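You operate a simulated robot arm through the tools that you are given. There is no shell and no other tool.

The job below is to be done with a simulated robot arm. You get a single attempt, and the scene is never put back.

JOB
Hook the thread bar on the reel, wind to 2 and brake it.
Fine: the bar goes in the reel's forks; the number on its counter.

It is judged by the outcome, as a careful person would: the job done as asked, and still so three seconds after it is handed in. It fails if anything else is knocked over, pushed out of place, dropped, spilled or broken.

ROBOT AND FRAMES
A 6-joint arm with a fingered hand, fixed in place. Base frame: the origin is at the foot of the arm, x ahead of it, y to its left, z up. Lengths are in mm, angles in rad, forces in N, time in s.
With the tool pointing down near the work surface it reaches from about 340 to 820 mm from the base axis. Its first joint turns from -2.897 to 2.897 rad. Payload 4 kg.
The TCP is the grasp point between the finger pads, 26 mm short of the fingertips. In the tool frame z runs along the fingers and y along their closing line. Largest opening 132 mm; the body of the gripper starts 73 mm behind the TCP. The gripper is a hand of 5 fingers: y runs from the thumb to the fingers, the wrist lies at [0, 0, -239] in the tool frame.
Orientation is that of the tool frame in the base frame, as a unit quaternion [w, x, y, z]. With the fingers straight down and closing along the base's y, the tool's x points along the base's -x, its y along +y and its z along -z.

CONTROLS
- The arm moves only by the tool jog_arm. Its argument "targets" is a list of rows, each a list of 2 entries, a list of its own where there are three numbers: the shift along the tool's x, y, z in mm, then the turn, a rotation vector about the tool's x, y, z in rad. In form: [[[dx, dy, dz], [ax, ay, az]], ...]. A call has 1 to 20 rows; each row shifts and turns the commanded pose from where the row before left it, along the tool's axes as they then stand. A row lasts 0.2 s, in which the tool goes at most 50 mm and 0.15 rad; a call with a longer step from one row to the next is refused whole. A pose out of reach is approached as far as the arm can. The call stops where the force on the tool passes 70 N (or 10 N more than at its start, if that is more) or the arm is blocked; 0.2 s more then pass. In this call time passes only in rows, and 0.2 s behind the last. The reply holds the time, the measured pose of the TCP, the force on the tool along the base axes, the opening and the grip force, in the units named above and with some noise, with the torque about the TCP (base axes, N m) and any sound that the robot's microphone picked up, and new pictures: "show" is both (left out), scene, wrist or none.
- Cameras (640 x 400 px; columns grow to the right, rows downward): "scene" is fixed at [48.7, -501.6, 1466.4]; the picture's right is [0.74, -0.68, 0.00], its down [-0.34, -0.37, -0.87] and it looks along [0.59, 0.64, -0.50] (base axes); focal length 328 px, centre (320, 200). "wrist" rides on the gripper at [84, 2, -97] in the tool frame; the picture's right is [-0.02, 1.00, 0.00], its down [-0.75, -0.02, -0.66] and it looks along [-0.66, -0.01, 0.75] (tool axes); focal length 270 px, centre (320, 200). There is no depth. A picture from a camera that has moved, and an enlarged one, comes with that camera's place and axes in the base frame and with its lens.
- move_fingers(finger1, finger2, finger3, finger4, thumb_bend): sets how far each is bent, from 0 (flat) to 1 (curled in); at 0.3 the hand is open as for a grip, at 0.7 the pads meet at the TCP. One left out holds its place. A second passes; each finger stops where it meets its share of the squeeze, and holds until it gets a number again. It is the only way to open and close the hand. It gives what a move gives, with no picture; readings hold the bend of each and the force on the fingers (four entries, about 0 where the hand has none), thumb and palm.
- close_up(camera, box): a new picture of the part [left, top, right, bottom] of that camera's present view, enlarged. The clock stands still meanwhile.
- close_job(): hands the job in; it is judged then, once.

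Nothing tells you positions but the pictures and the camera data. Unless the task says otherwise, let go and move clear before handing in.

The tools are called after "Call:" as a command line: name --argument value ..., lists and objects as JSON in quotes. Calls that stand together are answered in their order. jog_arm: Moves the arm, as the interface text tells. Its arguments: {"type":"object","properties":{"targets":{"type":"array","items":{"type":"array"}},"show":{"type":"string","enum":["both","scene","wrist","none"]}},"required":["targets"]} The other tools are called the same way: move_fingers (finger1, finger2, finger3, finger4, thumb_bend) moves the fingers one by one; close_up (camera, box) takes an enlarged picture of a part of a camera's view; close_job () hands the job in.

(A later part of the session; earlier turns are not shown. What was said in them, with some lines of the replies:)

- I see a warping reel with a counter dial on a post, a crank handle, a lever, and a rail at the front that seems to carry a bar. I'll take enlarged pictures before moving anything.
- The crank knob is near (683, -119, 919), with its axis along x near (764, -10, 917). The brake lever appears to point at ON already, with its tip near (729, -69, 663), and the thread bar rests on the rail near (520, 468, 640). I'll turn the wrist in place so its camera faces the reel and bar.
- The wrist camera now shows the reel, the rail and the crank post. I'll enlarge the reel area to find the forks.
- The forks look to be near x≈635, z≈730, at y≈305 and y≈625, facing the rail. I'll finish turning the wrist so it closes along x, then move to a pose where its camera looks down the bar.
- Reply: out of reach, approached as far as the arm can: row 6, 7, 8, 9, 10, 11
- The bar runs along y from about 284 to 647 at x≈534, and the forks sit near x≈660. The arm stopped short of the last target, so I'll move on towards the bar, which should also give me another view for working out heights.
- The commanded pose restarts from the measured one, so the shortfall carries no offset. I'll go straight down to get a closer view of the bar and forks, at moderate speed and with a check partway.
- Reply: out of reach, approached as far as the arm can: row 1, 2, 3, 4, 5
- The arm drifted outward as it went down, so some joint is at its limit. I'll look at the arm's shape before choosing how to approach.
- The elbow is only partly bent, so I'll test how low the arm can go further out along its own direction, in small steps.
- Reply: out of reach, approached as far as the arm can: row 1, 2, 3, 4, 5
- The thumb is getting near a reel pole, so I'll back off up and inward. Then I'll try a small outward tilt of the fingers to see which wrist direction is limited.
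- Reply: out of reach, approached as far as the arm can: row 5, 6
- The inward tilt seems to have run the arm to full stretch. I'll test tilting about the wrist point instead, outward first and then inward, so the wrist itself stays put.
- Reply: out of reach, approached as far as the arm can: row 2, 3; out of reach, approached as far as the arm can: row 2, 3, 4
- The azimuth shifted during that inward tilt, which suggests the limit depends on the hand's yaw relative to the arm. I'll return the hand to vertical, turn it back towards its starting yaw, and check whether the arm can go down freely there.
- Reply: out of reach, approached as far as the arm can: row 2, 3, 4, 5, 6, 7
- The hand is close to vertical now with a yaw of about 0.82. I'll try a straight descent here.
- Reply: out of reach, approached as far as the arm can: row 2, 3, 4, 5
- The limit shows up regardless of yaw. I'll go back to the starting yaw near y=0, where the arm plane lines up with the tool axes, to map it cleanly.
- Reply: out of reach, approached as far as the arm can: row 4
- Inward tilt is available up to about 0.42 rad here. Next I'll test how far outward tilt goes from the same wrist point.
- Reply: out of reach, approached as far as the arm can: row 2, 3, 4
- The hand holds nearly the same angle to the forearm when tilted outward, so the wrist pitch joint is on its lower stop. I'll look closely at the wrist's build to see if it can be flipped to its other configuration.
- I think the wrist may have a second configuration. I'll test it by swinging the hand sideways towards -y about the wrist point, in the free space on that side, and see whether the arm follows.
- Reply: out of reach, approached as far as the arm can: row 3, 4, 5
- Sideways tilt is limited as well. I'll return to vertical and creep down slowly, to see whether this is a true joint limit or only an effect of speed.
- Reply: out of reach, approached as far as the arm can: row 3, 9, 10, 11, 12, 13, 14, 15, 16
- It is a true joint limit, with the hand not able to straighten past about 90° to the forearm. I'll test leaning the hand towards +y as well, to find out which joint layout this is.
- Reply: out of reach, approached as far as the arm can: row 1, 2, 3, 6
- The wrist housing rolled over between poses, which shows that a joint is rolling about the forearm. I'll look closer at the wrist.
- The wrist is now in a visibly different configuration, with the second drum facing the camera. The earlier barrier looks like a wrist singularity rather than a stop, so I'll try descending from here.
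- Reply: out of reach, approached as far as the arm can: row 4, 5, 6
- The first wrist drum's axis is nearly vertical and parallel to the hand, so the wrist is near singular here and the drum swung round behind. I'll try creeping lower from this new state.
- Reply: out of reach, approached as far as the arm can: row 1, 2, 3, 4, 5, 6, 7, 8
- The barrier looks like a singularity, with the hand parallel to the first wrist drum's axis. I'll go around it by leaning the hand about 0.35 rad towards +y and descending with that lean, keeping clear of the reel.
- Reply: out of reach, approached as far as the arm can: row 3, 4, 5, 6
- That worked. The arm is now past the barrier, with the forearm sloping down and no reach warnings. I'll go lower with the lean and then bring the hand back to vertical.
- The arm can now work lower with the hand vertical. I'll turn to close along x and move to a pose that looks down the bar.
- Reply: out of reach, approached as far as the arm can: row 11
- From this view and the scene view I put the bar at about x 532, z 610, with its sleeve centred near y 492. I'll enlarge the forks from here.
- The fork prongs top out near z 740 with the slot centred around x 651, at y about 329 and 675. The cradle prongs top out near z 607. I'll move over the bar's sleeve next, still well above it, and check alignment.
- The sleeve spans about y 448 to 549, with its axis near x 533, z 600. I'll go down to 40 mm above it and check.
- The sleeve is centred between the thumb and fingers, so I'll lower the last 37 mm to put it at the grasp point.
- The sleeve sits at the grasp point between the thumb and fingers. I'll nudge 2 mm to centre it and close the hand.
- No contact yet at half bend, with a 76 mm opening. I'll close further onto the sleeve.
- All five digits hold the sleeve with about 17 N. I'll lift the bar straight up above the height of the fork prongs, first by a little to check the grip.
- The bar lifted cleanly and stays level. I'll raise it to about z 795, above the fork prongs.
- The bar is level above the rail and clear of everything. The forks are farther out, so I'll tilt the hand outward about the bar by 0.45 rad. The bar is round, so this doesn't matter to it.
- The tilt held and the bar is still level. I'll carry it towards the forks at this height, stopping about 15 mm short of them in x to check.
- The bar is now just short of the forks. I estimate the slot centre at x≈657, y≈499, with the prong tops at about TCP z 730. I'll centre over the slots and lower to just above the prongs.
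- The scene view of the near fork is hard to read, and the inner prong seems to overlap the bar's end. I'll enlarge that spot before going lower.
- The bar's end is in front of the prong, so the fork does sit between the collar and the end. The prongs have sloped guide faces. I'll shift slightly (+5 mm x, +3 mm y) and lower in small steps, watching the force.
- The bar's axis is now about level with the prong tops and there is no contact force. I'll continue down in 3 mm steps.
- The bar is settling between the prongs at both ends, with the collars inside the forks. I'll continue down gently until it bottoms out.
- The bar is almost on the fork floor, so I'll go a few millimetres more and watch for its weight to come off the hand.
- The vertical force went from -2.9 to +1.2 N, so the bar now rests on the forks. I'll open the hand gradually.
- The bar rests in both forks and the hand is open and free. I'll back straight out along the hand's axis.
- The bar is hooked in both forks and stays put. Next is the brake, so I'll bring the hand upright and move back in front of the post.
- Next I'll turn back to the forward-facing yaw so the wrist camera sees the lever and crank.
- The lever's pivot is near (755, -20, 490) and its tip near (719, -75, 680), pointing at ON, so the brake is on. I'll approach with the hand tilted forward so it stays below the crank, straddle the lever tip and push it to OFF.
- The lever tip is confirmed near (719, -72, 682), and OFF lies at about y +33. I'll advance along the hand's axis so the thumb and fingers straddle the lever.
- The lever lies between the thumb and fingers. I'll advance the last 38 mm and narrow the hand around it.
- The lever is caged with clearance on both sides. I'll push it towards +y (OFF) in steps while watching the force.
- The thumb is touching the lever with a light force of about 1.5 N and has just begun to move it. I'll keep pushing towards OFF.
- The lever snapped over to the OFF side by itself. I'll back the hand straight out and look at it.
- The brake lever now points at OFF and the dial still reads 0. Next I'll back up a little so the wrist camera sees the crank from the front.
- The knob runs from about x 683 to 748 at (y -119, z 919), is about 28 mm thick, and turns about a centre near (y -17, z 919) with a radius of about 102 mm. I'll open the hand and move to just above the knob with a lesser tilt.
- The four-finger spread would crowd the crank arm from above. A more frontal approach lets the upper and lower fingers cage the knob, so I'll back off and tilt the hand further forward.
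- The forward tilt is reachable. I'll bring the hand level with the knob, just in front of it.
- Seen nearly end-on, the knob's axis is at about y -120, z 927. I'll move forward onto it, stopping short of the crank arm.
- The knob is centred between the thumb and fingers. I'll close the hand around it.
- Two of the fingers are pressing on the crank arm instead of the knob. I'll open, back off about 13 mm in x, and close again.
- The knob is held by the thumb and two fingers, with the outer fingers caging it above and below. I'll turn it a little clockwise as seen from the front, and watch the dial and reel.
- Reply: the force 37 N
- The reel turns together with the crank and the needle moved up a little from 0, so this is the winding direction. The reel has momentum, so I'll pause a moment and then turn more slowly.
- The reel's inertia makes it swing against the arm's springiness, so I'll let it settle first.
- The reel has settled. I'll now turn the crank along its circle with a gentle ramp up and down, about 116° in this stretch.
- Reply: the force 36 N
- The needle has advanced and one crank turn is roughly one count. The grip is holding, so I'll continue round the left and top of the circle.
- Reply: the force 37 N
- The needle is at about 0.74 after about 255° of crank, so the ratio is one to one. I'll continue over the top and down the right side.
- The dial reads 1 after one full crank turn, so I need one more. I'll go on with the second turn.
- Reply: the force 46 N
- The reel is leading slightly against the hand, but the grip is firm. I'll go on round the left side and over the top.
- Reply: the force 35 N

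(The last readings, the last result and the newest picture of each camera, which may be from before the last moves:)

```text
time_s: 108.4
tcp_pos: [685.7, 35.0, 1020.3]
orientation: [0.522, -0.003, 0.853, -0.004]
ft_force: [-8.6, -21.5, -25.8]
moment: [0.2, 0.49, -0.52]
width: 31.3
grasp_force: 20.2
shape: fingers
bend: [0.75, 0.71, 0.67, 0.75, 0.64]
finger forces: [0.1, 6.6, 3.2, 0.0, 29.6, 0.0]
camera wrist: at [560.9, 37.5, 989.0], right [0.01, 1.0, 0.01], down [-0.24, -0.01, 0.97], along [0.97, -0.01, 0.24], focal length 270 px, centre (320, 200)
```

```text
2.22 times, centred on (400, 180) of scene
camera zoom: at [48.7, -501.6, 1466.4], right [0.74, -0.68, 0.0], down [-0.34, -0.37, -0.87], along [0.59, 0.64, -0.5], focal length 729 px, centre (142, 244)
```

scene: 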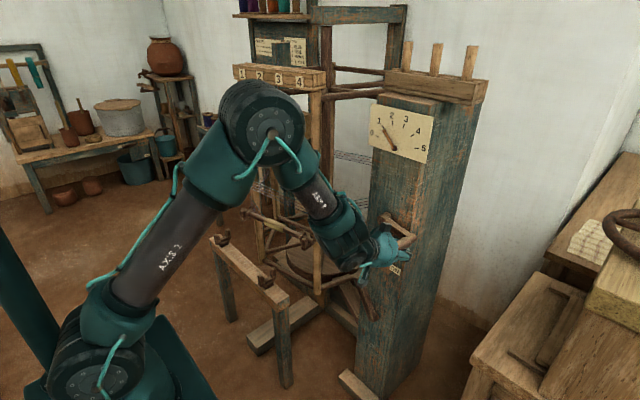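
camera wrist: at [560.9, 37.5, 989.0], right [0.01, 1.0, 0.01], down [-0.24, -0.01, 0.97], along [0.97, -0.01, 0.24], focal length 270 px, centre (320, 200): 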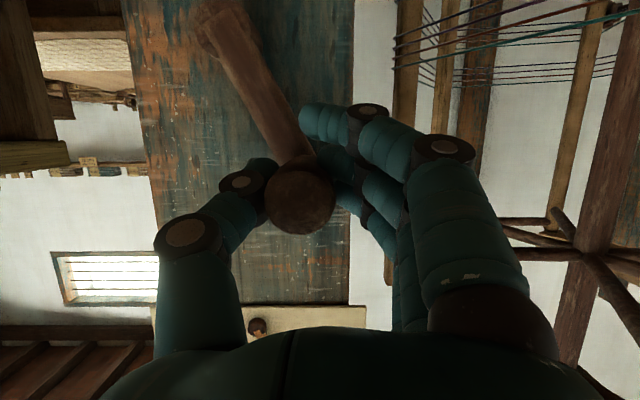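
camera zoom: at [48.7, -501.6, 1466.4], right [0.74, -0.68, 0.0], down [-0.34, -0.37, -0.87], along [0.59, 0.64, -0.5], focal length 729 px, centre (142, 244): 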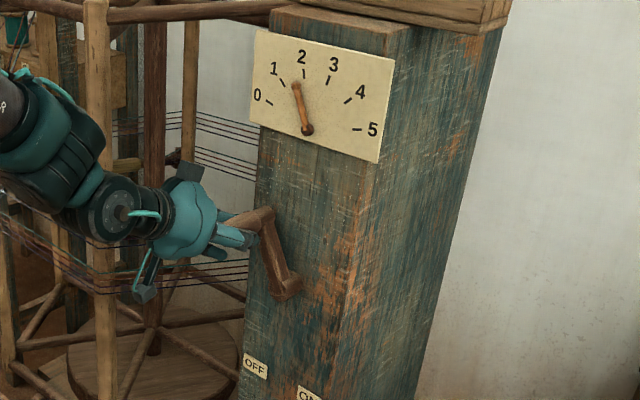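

The needle is just short of 2 with about a third of a turn left. I'll go on over the top and down to the starting angle, slowing at the end.

Call:
jog_arm --targets '[[[-1.62, -3.55, -0.83], [0, 0, 0]], [[-2.85, -7.32, -1.47], [0, 0, 0]], [[-3.13, -10.43, -1.61], [0, 0, 0]], [[-2.29, -11.72, -1.18], [0, 0, 0]], [[-1.11, -11.92, -0.57], [0, 0, 0]], [[0.1, -12.0, 0.05], [0, 0, 0]], [[1.31, -11.89, 0.67], [0, 0, 0]], [[2.49, -11.66, 1.28], [0, 0, 0]], [[3.65, -11.27, 1.88], [0, 0, 0]], [[4.75, -10.73, 2.44], [0, 0, 0]], [[5.81, -10.07, 2.98], [0, 0, 0]], [[6.77, -9.26, 3.48], [0, 0, 0]], [[7.67, -8.34, 3.94], [0, 0, 0]], [[8.45, -7.31, 4.35], [0, 0, 0]], [[9.13, -6.19, 4.69], [0, 0, 0]], [[8.73, -4.0, 4.49], [0, 0, 0]], [[7.6, -2.49, 3.9], [0, 0, 0]], [[5.65, -1.2, 2.9], [0, 0, 0]], [[3.53, -0.42, 1.81], [0, 0, 0]], [[1.77, -0.11, 0.91], [0, 0, 0]]]'

Call:
close_up --camera "scene" --box '[360, 90, 450, 170]'

```text
time_s: 112.6
tcp_pos: [685.1, -114.5, 949.1]
orientation: [0.523, -0.002, 0.853, -0.004]
ft_force: [6.6, -12.1, 1.5]
moment: [0.02, -0.07, -0.22]
width: 27.8
grasp_force: 15.1
shape: fingers
bend: [0.75, 0.69, 0.64, 0.75, 0.66]
finger forces: [0.1, 3.7, 6.5, 0.0, 20.2, 0.0]
camera wrist: at [561.5, -114.3, 916.8], right [0.01, 1.0, 0.01], down [-0.24, -0.01, 0.97], along [0.97, -0.01, 0.24], focal length 270 px, centre (320, 200)
```

scene: 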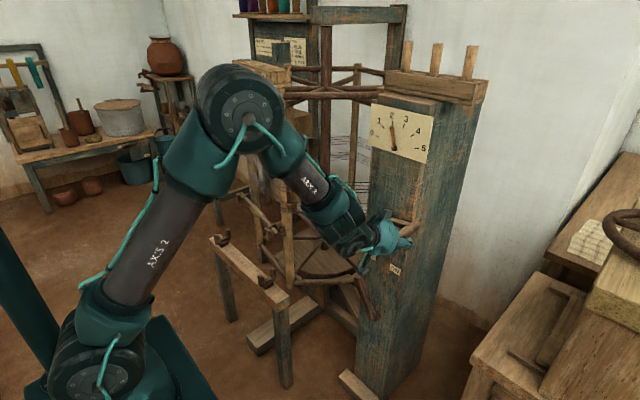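
wrist: 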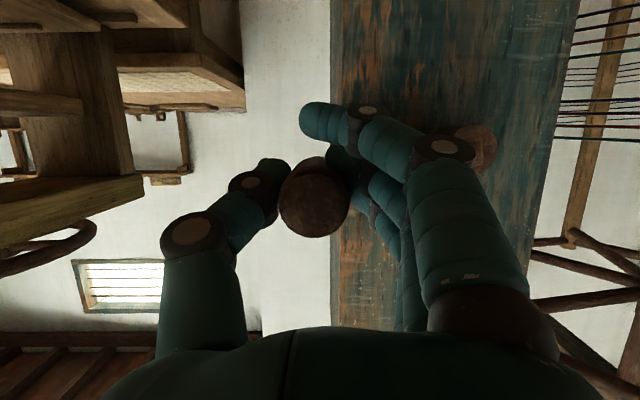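

```text
5.00 times, centred on (405, 130) of scene
camera zoom: at [48.7, -501.6, 1466.4], right [0.74, -0.68, 0.0], down [-0.34, -0.37, -0.87], along [0.59, 0.64, -0.5], focal length 1640 px, centre (-105, 550)
```

zoom: 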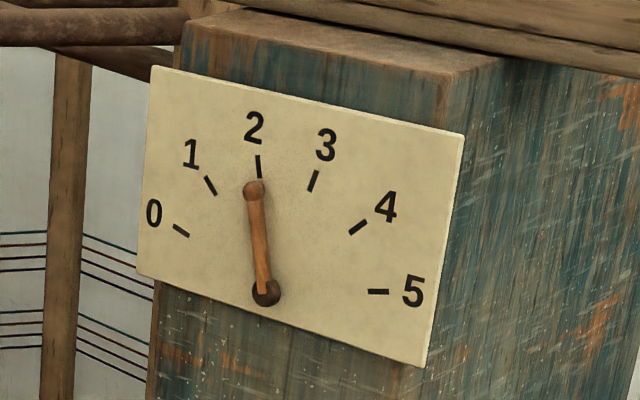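

The needle is very nearly on 2, and from the crank angle I judge it at about 1.97. I'll add about 10° slowly to land on 2.

Call:
jog_arm --targets '[[[1.78, -0.4, 0.91], [0, 0, 0]], [[3.11, -0.5, 1.6], [0, 0, 0]], [[3.56, -0.5, 1.83], [0, 0, 0]], [[3.56, -0.3, 1.83], [0, 0, 0]], [[3.11, -0.2, 1.6], [0, 0, 0]], [[1.78, 0, 0.91], [0, 0, 0]], [[0, 0, 0], [0, 0, 0]], [[0, 0, 0], [0, 0, 0]], [[0, 0, 0], [0, 0, 0]], [[0, 0, 0], [0, 0, 0]]]'

Call:
close_up --camera "scene" --box '[370, 100, 430, 160]'

Call:
close_up --camera "scene" --box '[220, 40, 340, 300]'

```text
time_s: 114.8
tcp_pos: [686.3, -117.2, 929.3]
orientation: [0.523, -0.004, 0.852, -0.003]
ft_force: [-2.9, -7.5, -1.6]
moment: [0.03, -0.03, -0.1]
width: 27.2
grasp_force: 14.8
shape: fingers
bend: [0.75, 0.7, 0.64, 0.75, 0.67]
finger forces: [0.1, 3.9, 8.1, 0.6, 17.4, 0.0]
camera wrist: at [561.8, -116.2, 897.8], right [0.01, 1.0, 0.01], down [-0.24, -0.01, 0.97], along [0.97, -0.01, 0.24], focal length 270 px, centre (320, 200)
```

scene: 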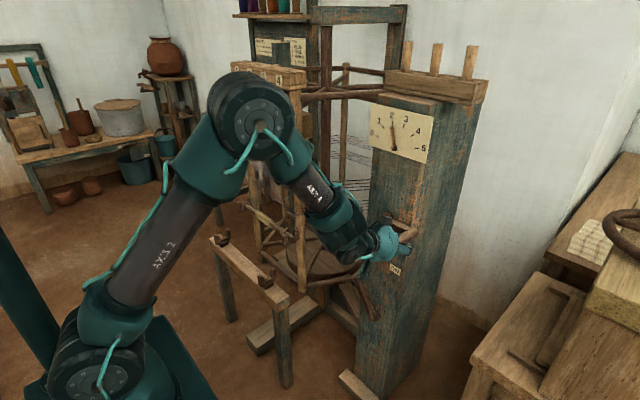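
wrist: 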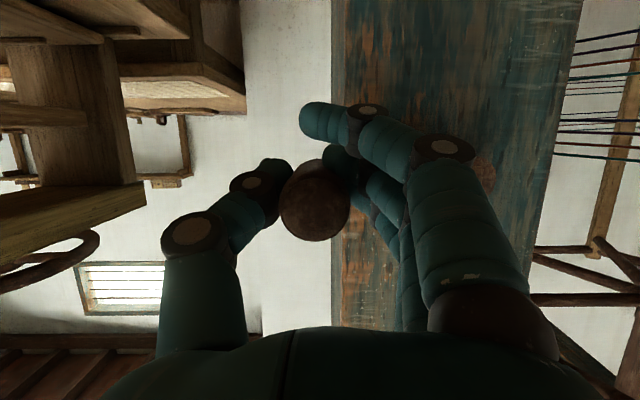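

```text
6.67 times, centred on (400, 130) of scene
camera zoom: at [48.7, -501.6, 1466.4], right [0.74, -0.68, 0.0], down [-0.34, -0.37, -0.87], along [0.59, 0.64, -0.5], focal length 2186 px, centre (-213, 667)
```

zoom: 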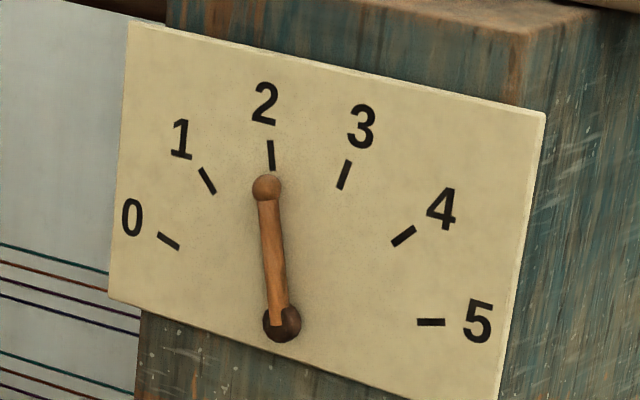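

```text
1.54 times, centred on (280, 170) of scene
camera zoom: at [48.7, -501.6, 1466.4], right [0.74, -0.68, 0.0], down [-0.34, -0.37, -0.87], along [0.59, 0.64, -0.5], focal length 504 px, centre (382, 246)
```

zoom: 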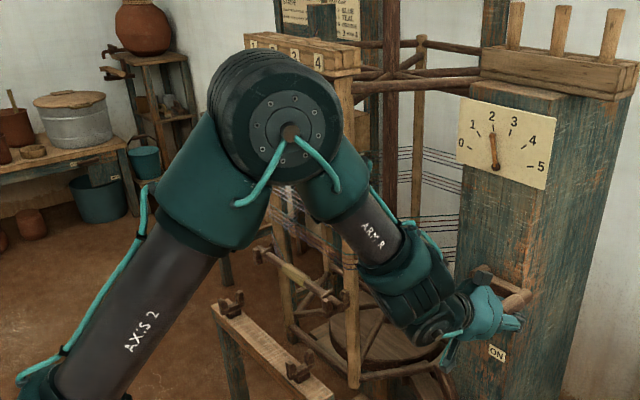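

The needle points right at 2 and the reel is back at its starting angle after two turns. I'll release the knob gently and check that nothing drifts.

Call:
move_fingers --finger1 0.3 --finger2 0.5 --finger3 0.5 --finger4 0.3 --thumb_bend 0.5

Call:
move_fingers --finger1 0.3 --finger2 0.3 --finger3 0.3 --finger4 0.3 --thumb_bend 0.3

Call:
close_up --camera "scene" --box '[370, 100, 430, 160]'

Call:
close_up --camera "wrist" --box '[100, 0, 640, 340]'

```text
time_s: 115.8
tcp_pos: [687.9, -117.3, 929.8]
orientation: [0.522, -0.004, 0.853, -0.003]
ft_force: [0.5, 0.4, 0.4]
moment: [-0.02, 0.01, 0.02]
width: 105.9
grasp_force: 0.0
shape: fingers
bend: [0.3, 0.5, 0.5, 0.3, 0.5]
finger forces: [0.0, 0.1, 0.0, 0.0, 0.0, 0.0]
```

```text
time_s: 116.8
tcp_pos: [686.6, -117.2, 929.3]
orientation: [0.522, -0.004, 0.853, -0.003]
ft_force: [-0.9, 0.2, 0.3]
moment: [0.03, 0.01, 0.01]
width: 138.5
grasp_force: 0.1
shape: fingers
bend: [0.3, 0.3, 0.3, 0.3, 0.3]
finger forces: [0.0, 0.0, 0.0, 0.1, 0.1, 0.1]
```

```text
6.67 times, centred on (400, 130) of scene
camera zoom: at [48.7, -501.6, 1466.4], right [0.74, -0.68, 0.0], down [-0.34, -0.37, -0.87], along [0.59, 0.64, -0.5], focal length 2186 px, centre (-213, 667)
```

zoom: 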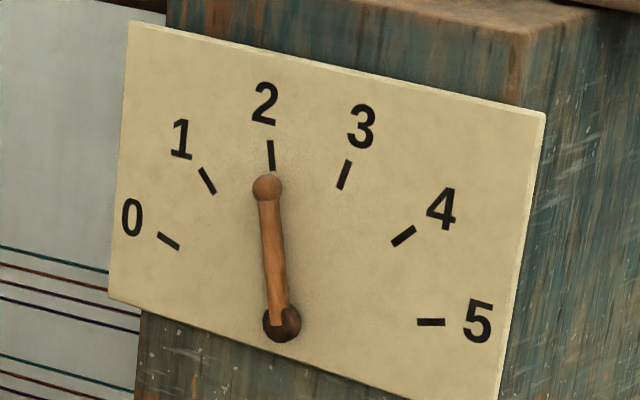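

```text
1.18 times, centred on (370, 170) of wrist
camera zoom: at [561.8, -116.0, 897.7], right [0.01, 1.0, 0.01], down [-0.24, -0.01, 0.97], along [0.97, -0.01, 0.24], focal length 318 px, centre (261, 235)
```

zoom: 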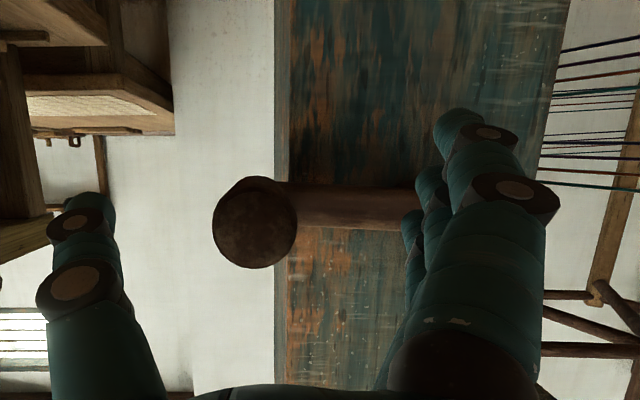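

The needle stays on 2 with the hand open. I'll withdraw, then go down in front of the brake lever as before.

Call:
jog_arm --targets '[[[0, 0, -15], [0, 0, 0]], [[0, 0, -30], [0, 0, 0]], [[0, 0, -35], [0, 0, 0]], [[0, 0, -35], [0, 0, 0]], [[0, 0, 0], [0, 0.125, 0]], [[0, 0, 0], [0, 0.125, 0]], [[0, 0, 0], [0, 0.125, 0]], [[0, 0, 0], [0, 0.121, 0]], [[18.3, 28.8, 29.9], [0, 0, 0]], [[18.3, 28.8, 29.9], [0, 0, 0]], [[18.3, 28.8, 29.9], [0, 0, 0]], [[18.3, 28.8, 29.9], [0, 0, 0]], [[18.3, 28.8, 29.9], [0, 0, 0]]]'

Call:
close_up --camera "scene" --box '[370, 100, 430, 160]'

```text
time_s: 119.6
tcp_pos: [593.7, 24.5, 804.0]
orientation: [0.298, -0.002, 0.955, -0.003]
ft_force: [0.3, 0.3, 0.3]
moment: [-0.03, 0.01, 0.03]
width: 138.6
grasp_force: 0.1
shape: fingers
bend: [0.3, 0.3, 0.3, 0.3, 0.3]
finger forces: [0.1, 0.0, 0.1, 0.1, 0.1, 0.0]
camera wrist: at [469.3, 27.5, 834.4], right [0.01, 1.0, 0.0], down [0.25, -0.01, 0.97], along [0.97, -0.01, -0.25], focal length 270 px, centre (320, 200)
```

scene: 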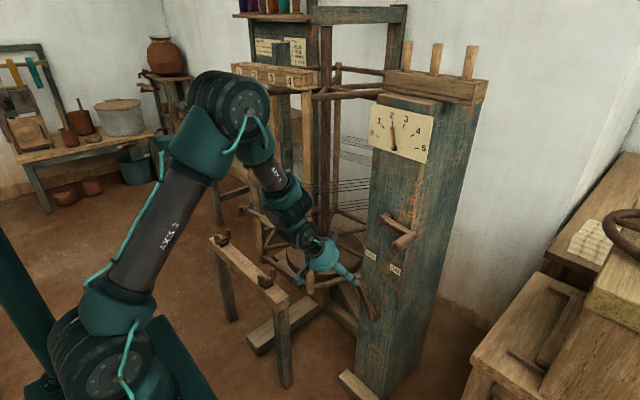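
wrist: 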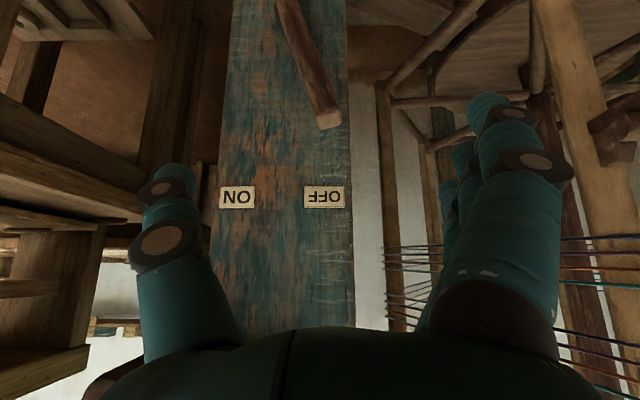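

```text
6.67 times, centred on (400, 130) of scene
camera zoom: at [48.7, -501.6, 1466.4], right [0.74, -0.68, 0.0], down [-0.34, -0.37, -0.87], along [0.59, 0.64, -0.5], focal length 2186 px, centre (-213, 667)
```

zoom: 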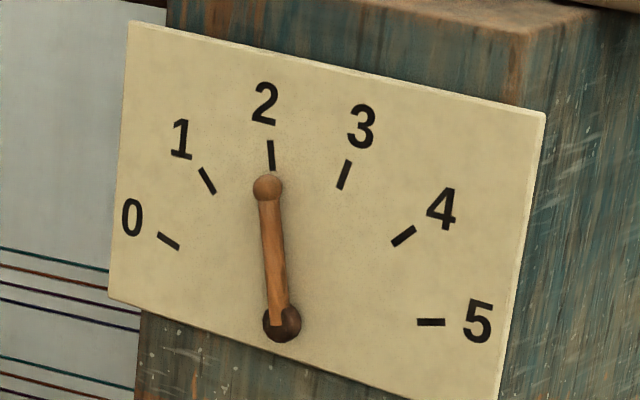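

The needle is still on 2, though the reel may be creeping very slowly, so I'll apply the brake without delay. I'll advance over the lever.

Call:
jog_arm --targets '[[[-3, 1, 38.4], [0, 0, 0]], [[-3, 1, 38.4], [0, 0, 0]], [[-3, 1, 38.4], [0, 0, 0]], [[-3, 1, 38.4], [0, 0, 0]], [[-3, 1, 38.4], [0, 0, 0]]]'

Call:
close_up --camera "scene" --box '[370, 100, 430, 160]'

```text
time_s: 120.8
tcp_pos: [717.2, 29.8, 655.0]
orientation: [0.296, -0.002, 0.955, -0.003]
ft_force: [0.2, 0.2, -1.0]
moment: [-0.01, 0.0, 0.01]
width: 138.5
grasp_force: 0.1
shape: fingers
bend: [0.3, 0.3, 0.3, 0.3, 0.3]
finger forces: [0.0, 0.0, 0.0, 0.0, 0.1, 0.1]
camera wrist: at [591.6, 32.2, 686.9], right [0.01, 1.0, 0.0], down [0.25, -0.01, 0.97], along [0.97, -0.01, -0.25], focal length 270 px, centre (320, 200)
```

scene: 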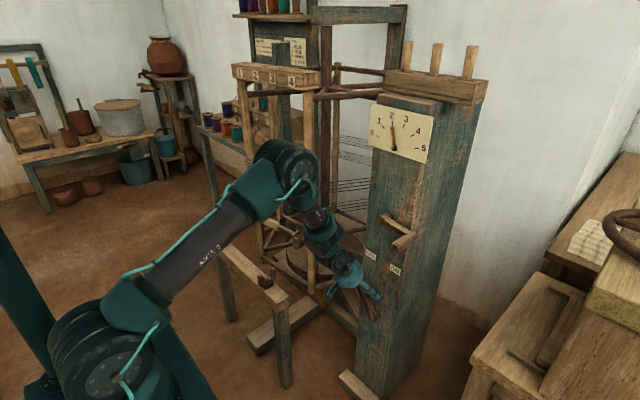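
wrist: 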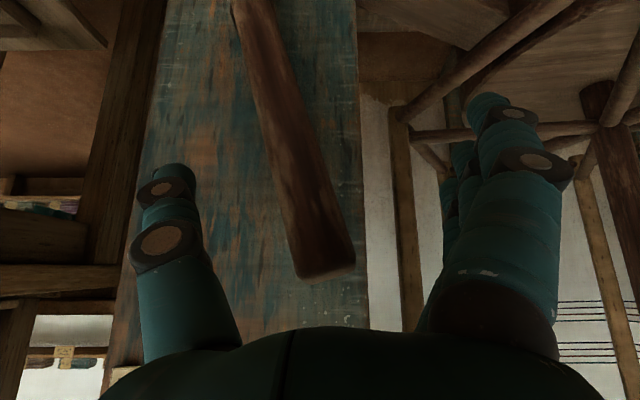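

```text
6.67 times, centred on (400, 130) of scene
camera zoom: at [48.7, -501.6, 1466.4], right [0.74, -0.68, 0.0], down [-0.34, -0.37, -0.87], along [0.59, 0.64, -0.5], focal length 2186 px, centre (-213, 667)
```

zoom: 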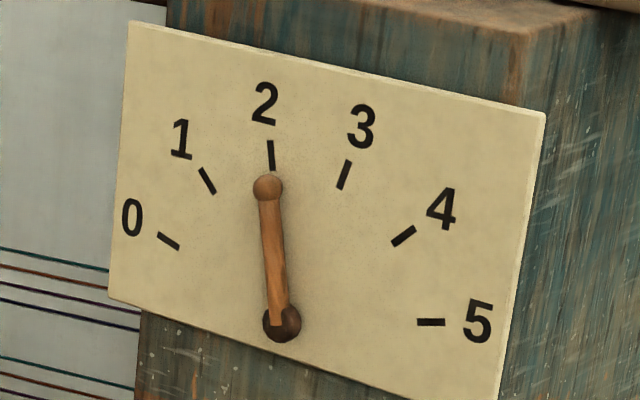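

Nothing is moving now. I'll compare the crank angle with its starting picture before braking.

Call:
close_up --camera "scene" --box '[365, 195, 430, 260]'

Call:
close_up --camera "scene" --box '[220, 50, 340, 250]'

```text
6.15 times, centred on (398, 228) of scene
camera zoom: at [48.7, -501.6, 1466.4], right [0.74, -0.68, 0.0], down [-0.34, -0.37, -0.87], along [0.59, 0.64, -0.5], focal length 2018 px, centre (-157, 31)
```

zoom: 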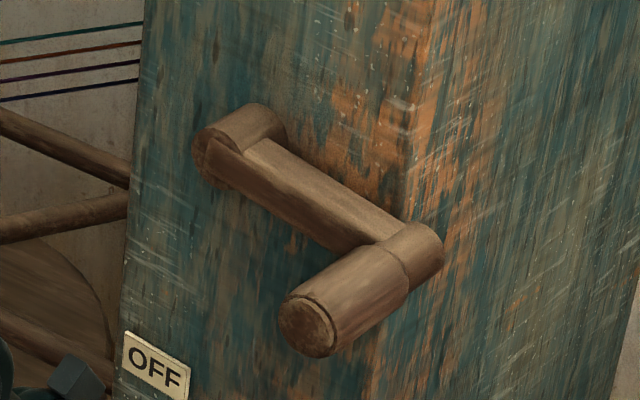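

```text
2.00 times, centred on (280, 150) of scene
camera zoom: at [48.7, -501.6, 1466.4], right [0.74, -0.68, 0.0], down [-0.34, -0.37, -0.87], along [0.59, 0.64, -0.5], focal length 656 px, centre (400, 300)
```

zoom: 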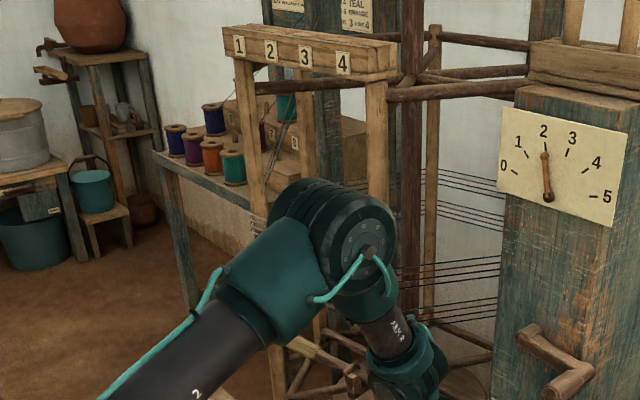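

The crank is about 6° past its start, or roughly 2.02 on the dial, so the needle is on the 2 mark. Next I'll narrow the hand around the lever and push it to ON.

Call:
move_fingers --finger1 0.5 --finger2 0.5 --finger3 0.5 --finger4 0.5 --thumb_bend 0.4

Call:
jog_arm --targets '[[[0, -10, 0], [0, 0, 0]], [[0, -10, 0], [0, 0, 0]], [[0, -10, 0], [0, 0, 0]], [[0, -10, 0], [0, 0, 0]], [[0, -10, 0], [0, 0, 0]], [[0, -10, 0], [0, 0, 0]]]'

```text
time_s: 121.8
tcp_pos: [717.7, 31.1, 655.0]
orientation: [0.297, -0.003, 0.955, -0.003]
ft_force: [0.1, -0.3, -0.1]
moment: [-0.04, -0.01, -0.04]
width: 91.8
grasp_force: 0.0
shape: fingers
bend: [0.5, 0.5, 0.5, 0.5, 0.4]
finger forces: [0.0, 0.0, 0.0, 0.0, 0.0, 0.0]
```

```text
time_s: 123.2
tcp_pos: [714.0, -32.1, 656.0]
orientation: [0.296, -0.003, 0.955, -0.003]
ft_force: [-0.3, 0.1, 0.6]
moment: [0.03, -0.03, 0.03]
width: 91.7
grasp_force: 0.6
shape: fingers
bend: [0.5, 0.49, 0.5, 0.5, 0.4]
finger forces: [0.0, 0.5, 0.1, 0.1, 0.0, 0.0]
camera wrist: at [589.4, -29.2, 687.1], right [0.01, 1.0, 0.0], down [0.25, -0.01, 0.97], along [0.97, -0.01, -0.25], focal length 270 px, centre (320, 200)
```

scene: 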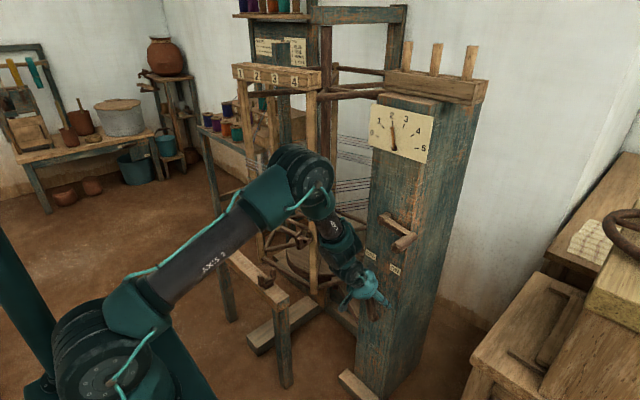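
wrist: 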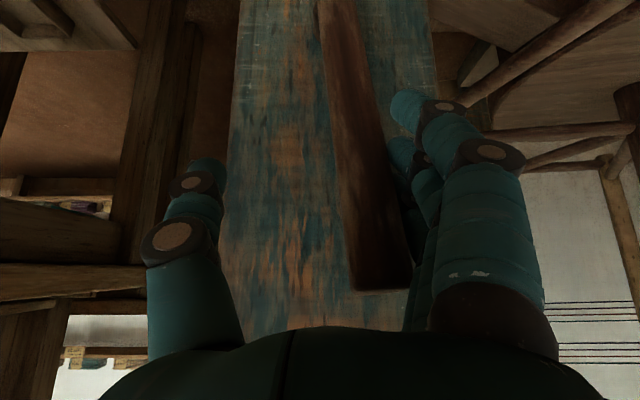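

The fingers now touch the lever from the OFF side and have begun to move it. I'll push it across to ON.

Call:
jog_arm --targets '[[[0, -10, 0], [0, 0, 0]], [[0, -10, 0], [0, 0, 0]], [[0, -10, 0], [0, 0, 0]], [[0, -8, 0], [0, 0, 0]], [[0, -8, 0], [0, 0, 0]]]'

Call:
close_up --camera "scene" --box '[370, 100, 430, 160]'

```text
time_s: 124.4
tcp_pos: [713.4, -75.4, 657.1]
orientation: [0.297, -0.003, 0.955, -0.003]
ft_force: [0.2, 0.7, 0.6]
moment: [-0.01, 0.02, 0.01]
width: 91.8
grasp_force: 0.0
shape: fingers
bend: [0.5, 0.5, 0.5, 0.5, 0.4]
finger forces: [0.0, 0.0, 0.1, 0.0, 0.0, 0.1]
camera wrist: at [589.1, -73.8, 688.4], right [0.01, 1.0, 0.0], down [0.25, -0.01, 0.97], along [0.97, -0.01, -0.25], focal length 270 px, centre (320, 200)
```

scene: 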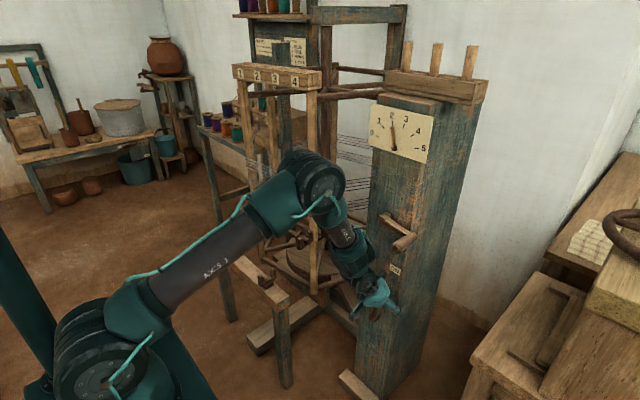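
wrist: 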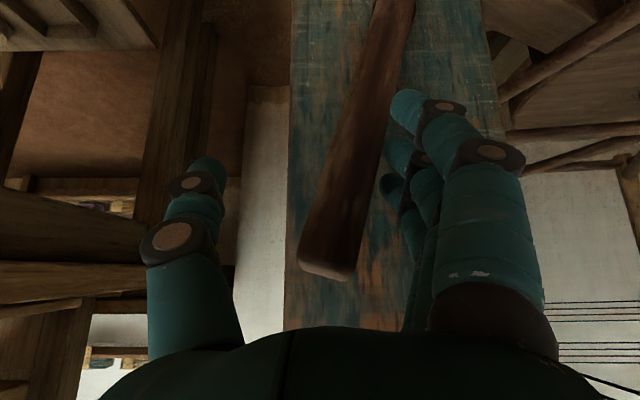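

```text
6.67 times, centred on (400, 130) of scene
camera zoom: at [48.7, -501.6, 1466.4], right [0.74, -0.68, 0.0], down [-0.34, -0.37, -0.87], along [0.59, 0.64, -0.5], focal length 2186 px, centre (-213, 667)
```

zoom: 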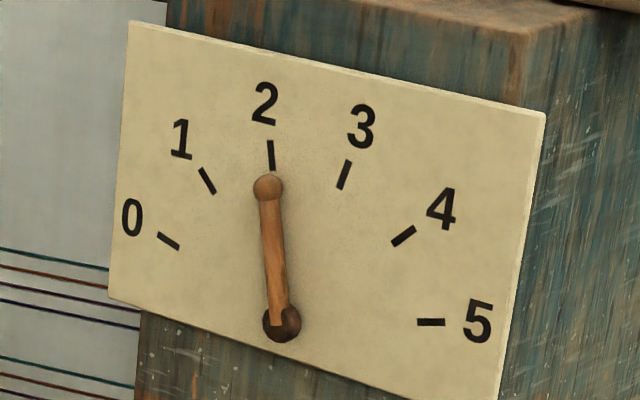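

The lever snapped over to ON and the needle is on 2. I'll withdraw the hand and check the lever, dial and bar.

Call:
jog_arm --targets '[[[0, 0, -30], [0, 0, 0]], [[0, 0, -35], [0, 0, 0]], [[0, 0, -35], [0, 0, 0]], [[0, 0, -35], [0, 0, 0]], [[0, 0, -35], [0, 0, 0]], [[20, 0, -20], [0, 0, 0]], [[20, 0, -20], [0, 0, 0]], [[20, -10, -20], [0, 0, 0]], [[20, -10, -20], [0, 0, 0]]]'

Call:
close_up --camera "scene" --box '[340, 90, 460, 330]'

Call:
close_up --camera "scene" --box '[210, 50, 340, 290]'

Call:
close_up --camera "scene" --box '[370, 100, 430, 160]'

```text
time_s: 126.4
tcp_pos: [506.2, -96.5, 818.5]
orientation: [0.297, -0.003, 0.955, -0.003]
ft_force: [0.3, 0.0, -0.6]
moment: [0.01, -0.01, 0.02]
width: 91.7
grasp_force: 0.1
shape: fingers
bend: [0.5, 0.5, 0.5, 0.5, 0.4]
finger forces: [0.1, 0.0, 0.1, 0.0, 0.1, 0.0]
camera wrist: at [381.7, -94.1, 849.2], right [0.01, 1.0, 0.0], down [0.25, -0.01, 0.97], along [0.97, -0.01, -0.25], focal length 270 px, centre (320, 200)
```

scene: 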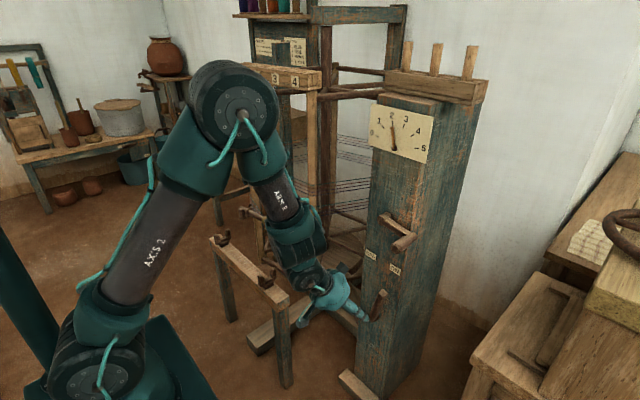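
wrist: 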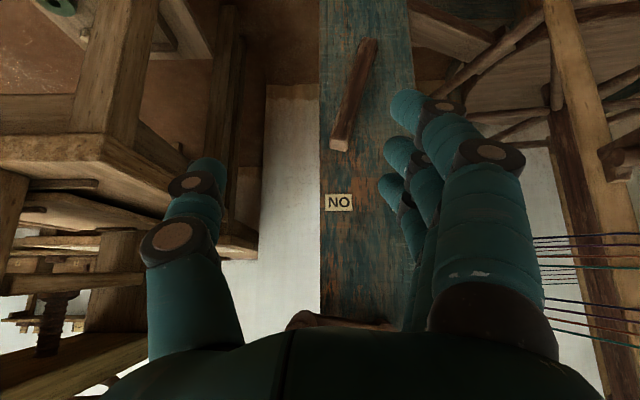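

```text
1.67 times, centred on (400, 210) of scene
camera zoom: at [48.7, -501.6, 1466.4], right [0.74, -0.68, 0.0], down [-0.34, -0.37, -0.87], along [0.59, 0.64, -0.5], focal length 547 px, centre (187, 183)
```

zoom: 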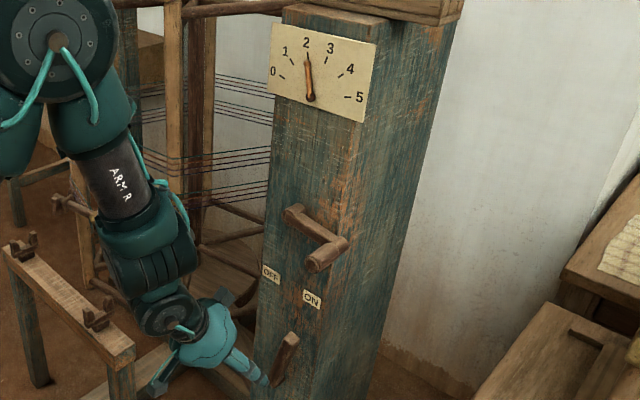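

```text
1.67 times, centred on (275, 170) of scene
camera zoom: at [48.7, -501.6, 1466.4], right [0.74, -0.68, 0.0], down [-0.34, -0.37, -0.87], along [0.59, 0.64, -0.5], focal length 547 px, centre (395, 250)
```

zoom: 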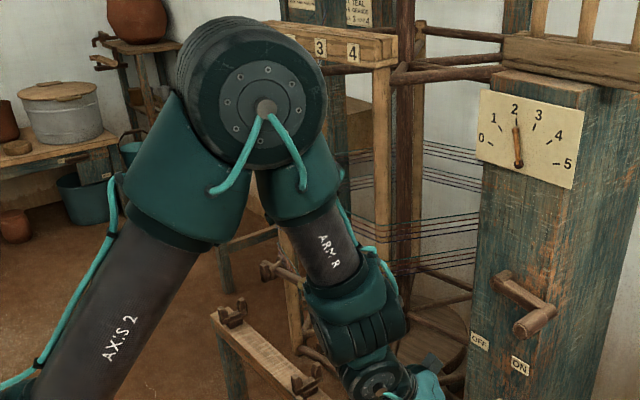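

```text
6.67 times, centred on (400, 130) of scene
camera zoom: at [48.7, -501.6, 1466.4], right [0.74, -0.68, 0.0], down [-0.34, -0.37, -0.87], along [0.59, 0.64, -0.5], focal length 2186 px, centre (-213, 667)
```

zoom: 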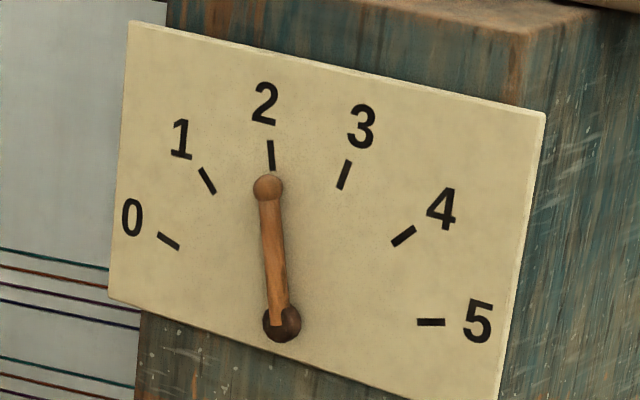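

The brake is on and the dial reads 2. The arm hides the bar from the scene camera, so I'll move it aside to check that the bar is still in the forks.

Call:
jog_arm --targets '[[[16, -25, -11], [0, 0, 0]], [[16, -25, -11], [0, 0, 0]], [[16, -25, -11], [0, 0, 0]], [[16, -25, -11], [0, 0, 0]]]'

Call:
close_up --camera "scene" --box '[210, 150, 340, 290]'

Call:
close_up --camera "scene" --box '[350, 90, 450, 330]'

```text
time_s: 127.4
tcp_pos: [429.1, -196.2, 818.6]
orientation: [0.297, -0.003, 0.955, -0.003]
ft_force: [0.5, 0.5, -0.1]
moment: [0.01, 0.0, -0.01]
width: 92.2
grasp_force: 0.1
shape: fingers
bend: [0.5, 0.5, 0.5, 0.5, 0.4]
finger forces: [0.0, 0.0, 0.0, 0.0, 0.1, 0.0]
camera wrist: at [304.0, -193.4, 850.0], right [0.01, 1.0, 0.0], down [0.25, -0.01, 0.97], along [0.97, -0.01, -0.25], focal length 270 px, centre (320, 200)
```

scene: 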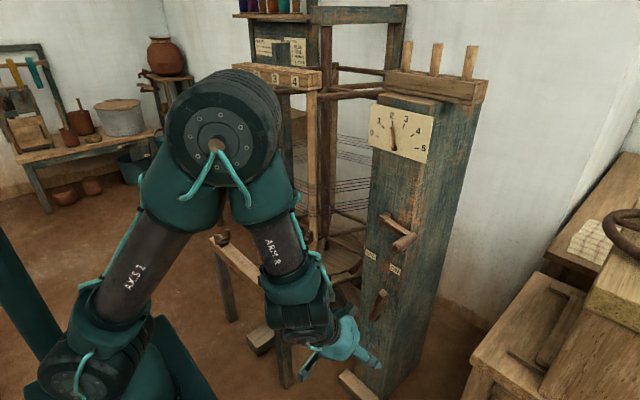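
wrist: 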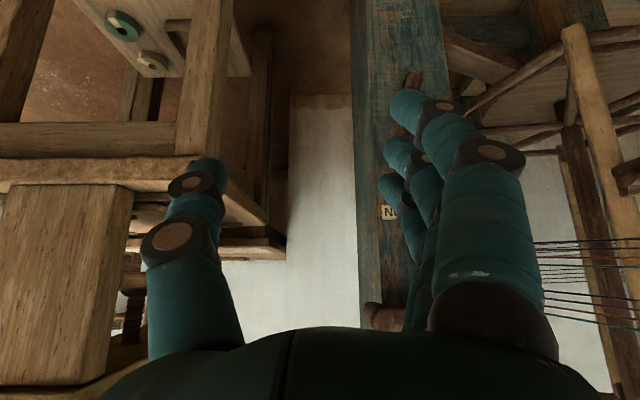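

```text
2.86 times, centred on (275, 220) of scene
camera zoom: at [48.7, -501.6, 1466.4], right [0.74, -0.68, 0.0], down [-0.34, -0.37, -0.87], along [0.59, 0.64, -0.5], focal length 937 px, centre (449, 143)
```

zoom: 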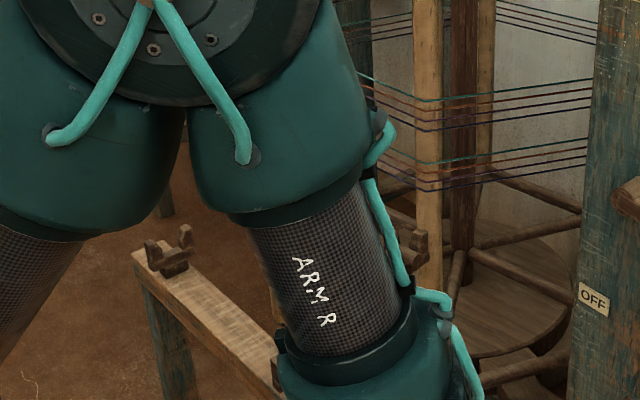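

```text
1.67 times, centred on (400, 210) of scene
camera zoom: at [48.7, -501.6, 1466.4], right [0.74, -0.68, 0.0], down [-0.34, -0.37, -0.87], along [0.59, 0.64, -0.5], focal length 547 px, centre (187, 183)
```

zoom: 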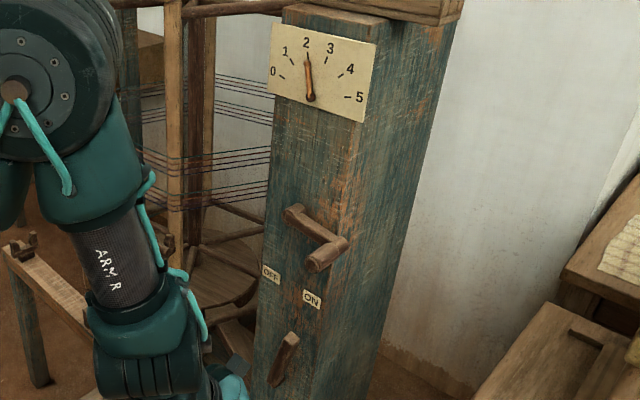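

The arm still hides the bar from here. I'll move to the earlier spot in front of the post, where the bar was visible.

Call:
jog_arm --targets '[[[-16.5, 36, 11.3], [0, 0, 0]], [[-16.5, 36, 11.3], [0, 0, 0]], [[-16.5, 36, 11.3], [0, 0, 0]], [[-16.5, 36, 11.3], [0, 0, 0]], [[-16.5, 36, 11.3], [0, 0, 0]], [[-16.5, 36, 11.3], [0, 0, 0]]]'

Call:
close_up --camera "scene" --box '[225, 180, 325, 270]'

Call:
close_up --camera "wrist" --box '[480, 60, 640, 280]'

Call:
close_up --camera "scene" --box '[350, 90, 450, 330]'

```text
time_s: 128.8
tcp_pos: [549.8, 19.6, 817.0]
orientation: [0.296, -0.003, 0.955, -0.004]
ft_force: [0.7, 0.6, -0.4]
moment: [-0.01, -0.01, 0.01]
width: 92.0
grasp_force: 0.0
shape: fingers
bend: [0.5, 0.5, 0.5, 0.5, 0.4]
finger forces: [0.0, 0.0, 0.0, 0.0, 0.0, 0.0]
camera wrist: at [425.1, 22.4, 847.8], right [0.02, 1.0, 0.0], down [0.25, -0.01, 0.97], along [0.97, -0.01, -0.25], focal length 270 px, centre (320, 200)
```

scene: 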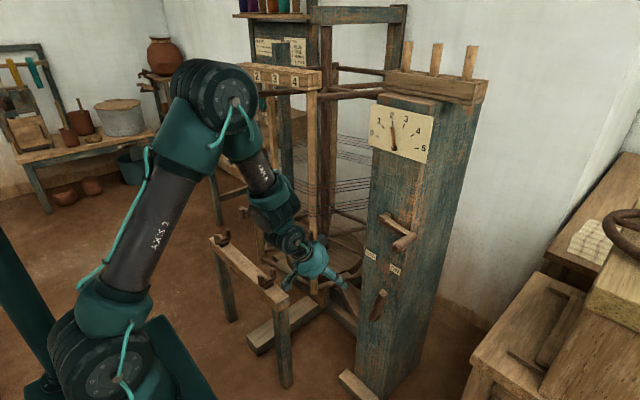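
wrist: 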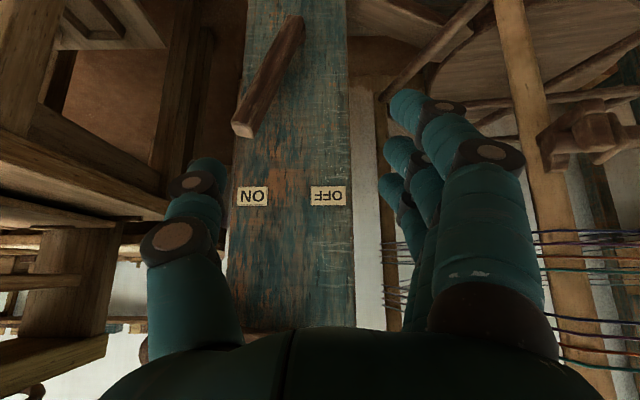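

```text
4.44 times, centred on (275, 225) of scene
camera zoom: at [48.7, -501.6, 1466.4], right [0.74, -0.68, 0.0], down [-0.34, -0.37, -0.87], along [0.59, 0.64, -0.5], focal length 1458 px, centre (520, 89)
```

zoom: 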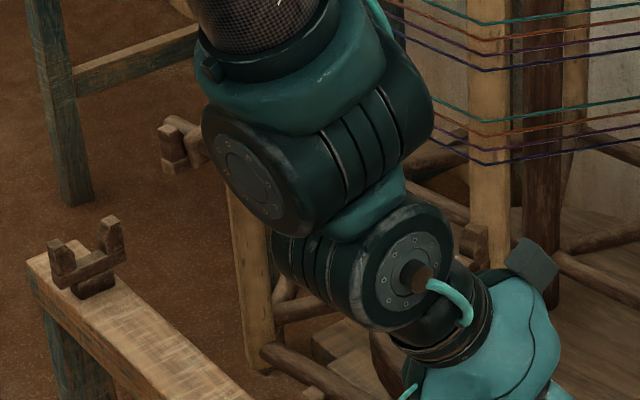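

```text
1.82 times, centred on (560, 170) of wrist
camera zoom: at [425.1, 22.4, 847.8], right [0.02, 1.0, 0.0], down [0.25, -0.01, 0.97], along [0.97, -0.01, -0.25], focal length 491 px, centre (-116, 254)
```

zoom: 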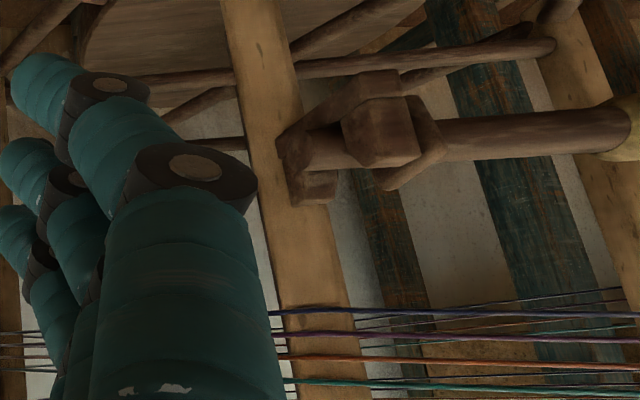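

```text
1.67 times, centred on (400, 210) of scene
camera zoom: at [48.7, -501.6, 1466.4], right [0.74, -0.68, 0.0], down [-0.34, -0.37, -0.87], along [0.59, 0.64, -0.5], focal length 547 px, centre (187, 183)
```

zoom: 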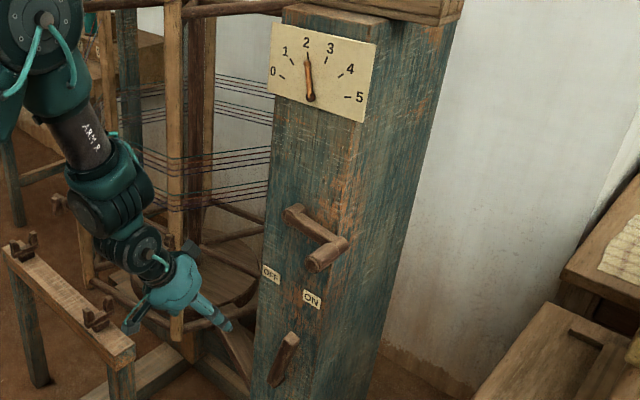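

The bar sits in both reel forks, the thread is wound on, the dial reads 2, and the brake lever is at ON. The hand is clear of everything, so I'm handing the job in.

Call:
close_job

```text
The job is handed in.
```

I hooked the thread bar in the reel's forks, wound to 2, set the brake, and handed the job in.

- **Bar:** it sits in both forks, and it was still there after the winding.
- **Counter:** the needle is on the 2 mark. From the crank angle I judge it a little over, at about 2.02, because the reel crept slightly before the brake went on.
- **Brake:** it was on at the start. I released it to wind, then put it back to ON. The needle was still on 2 with the brake on.

I saw nothing else knocked over or moved, and the hand was clear of everything when I handed in.
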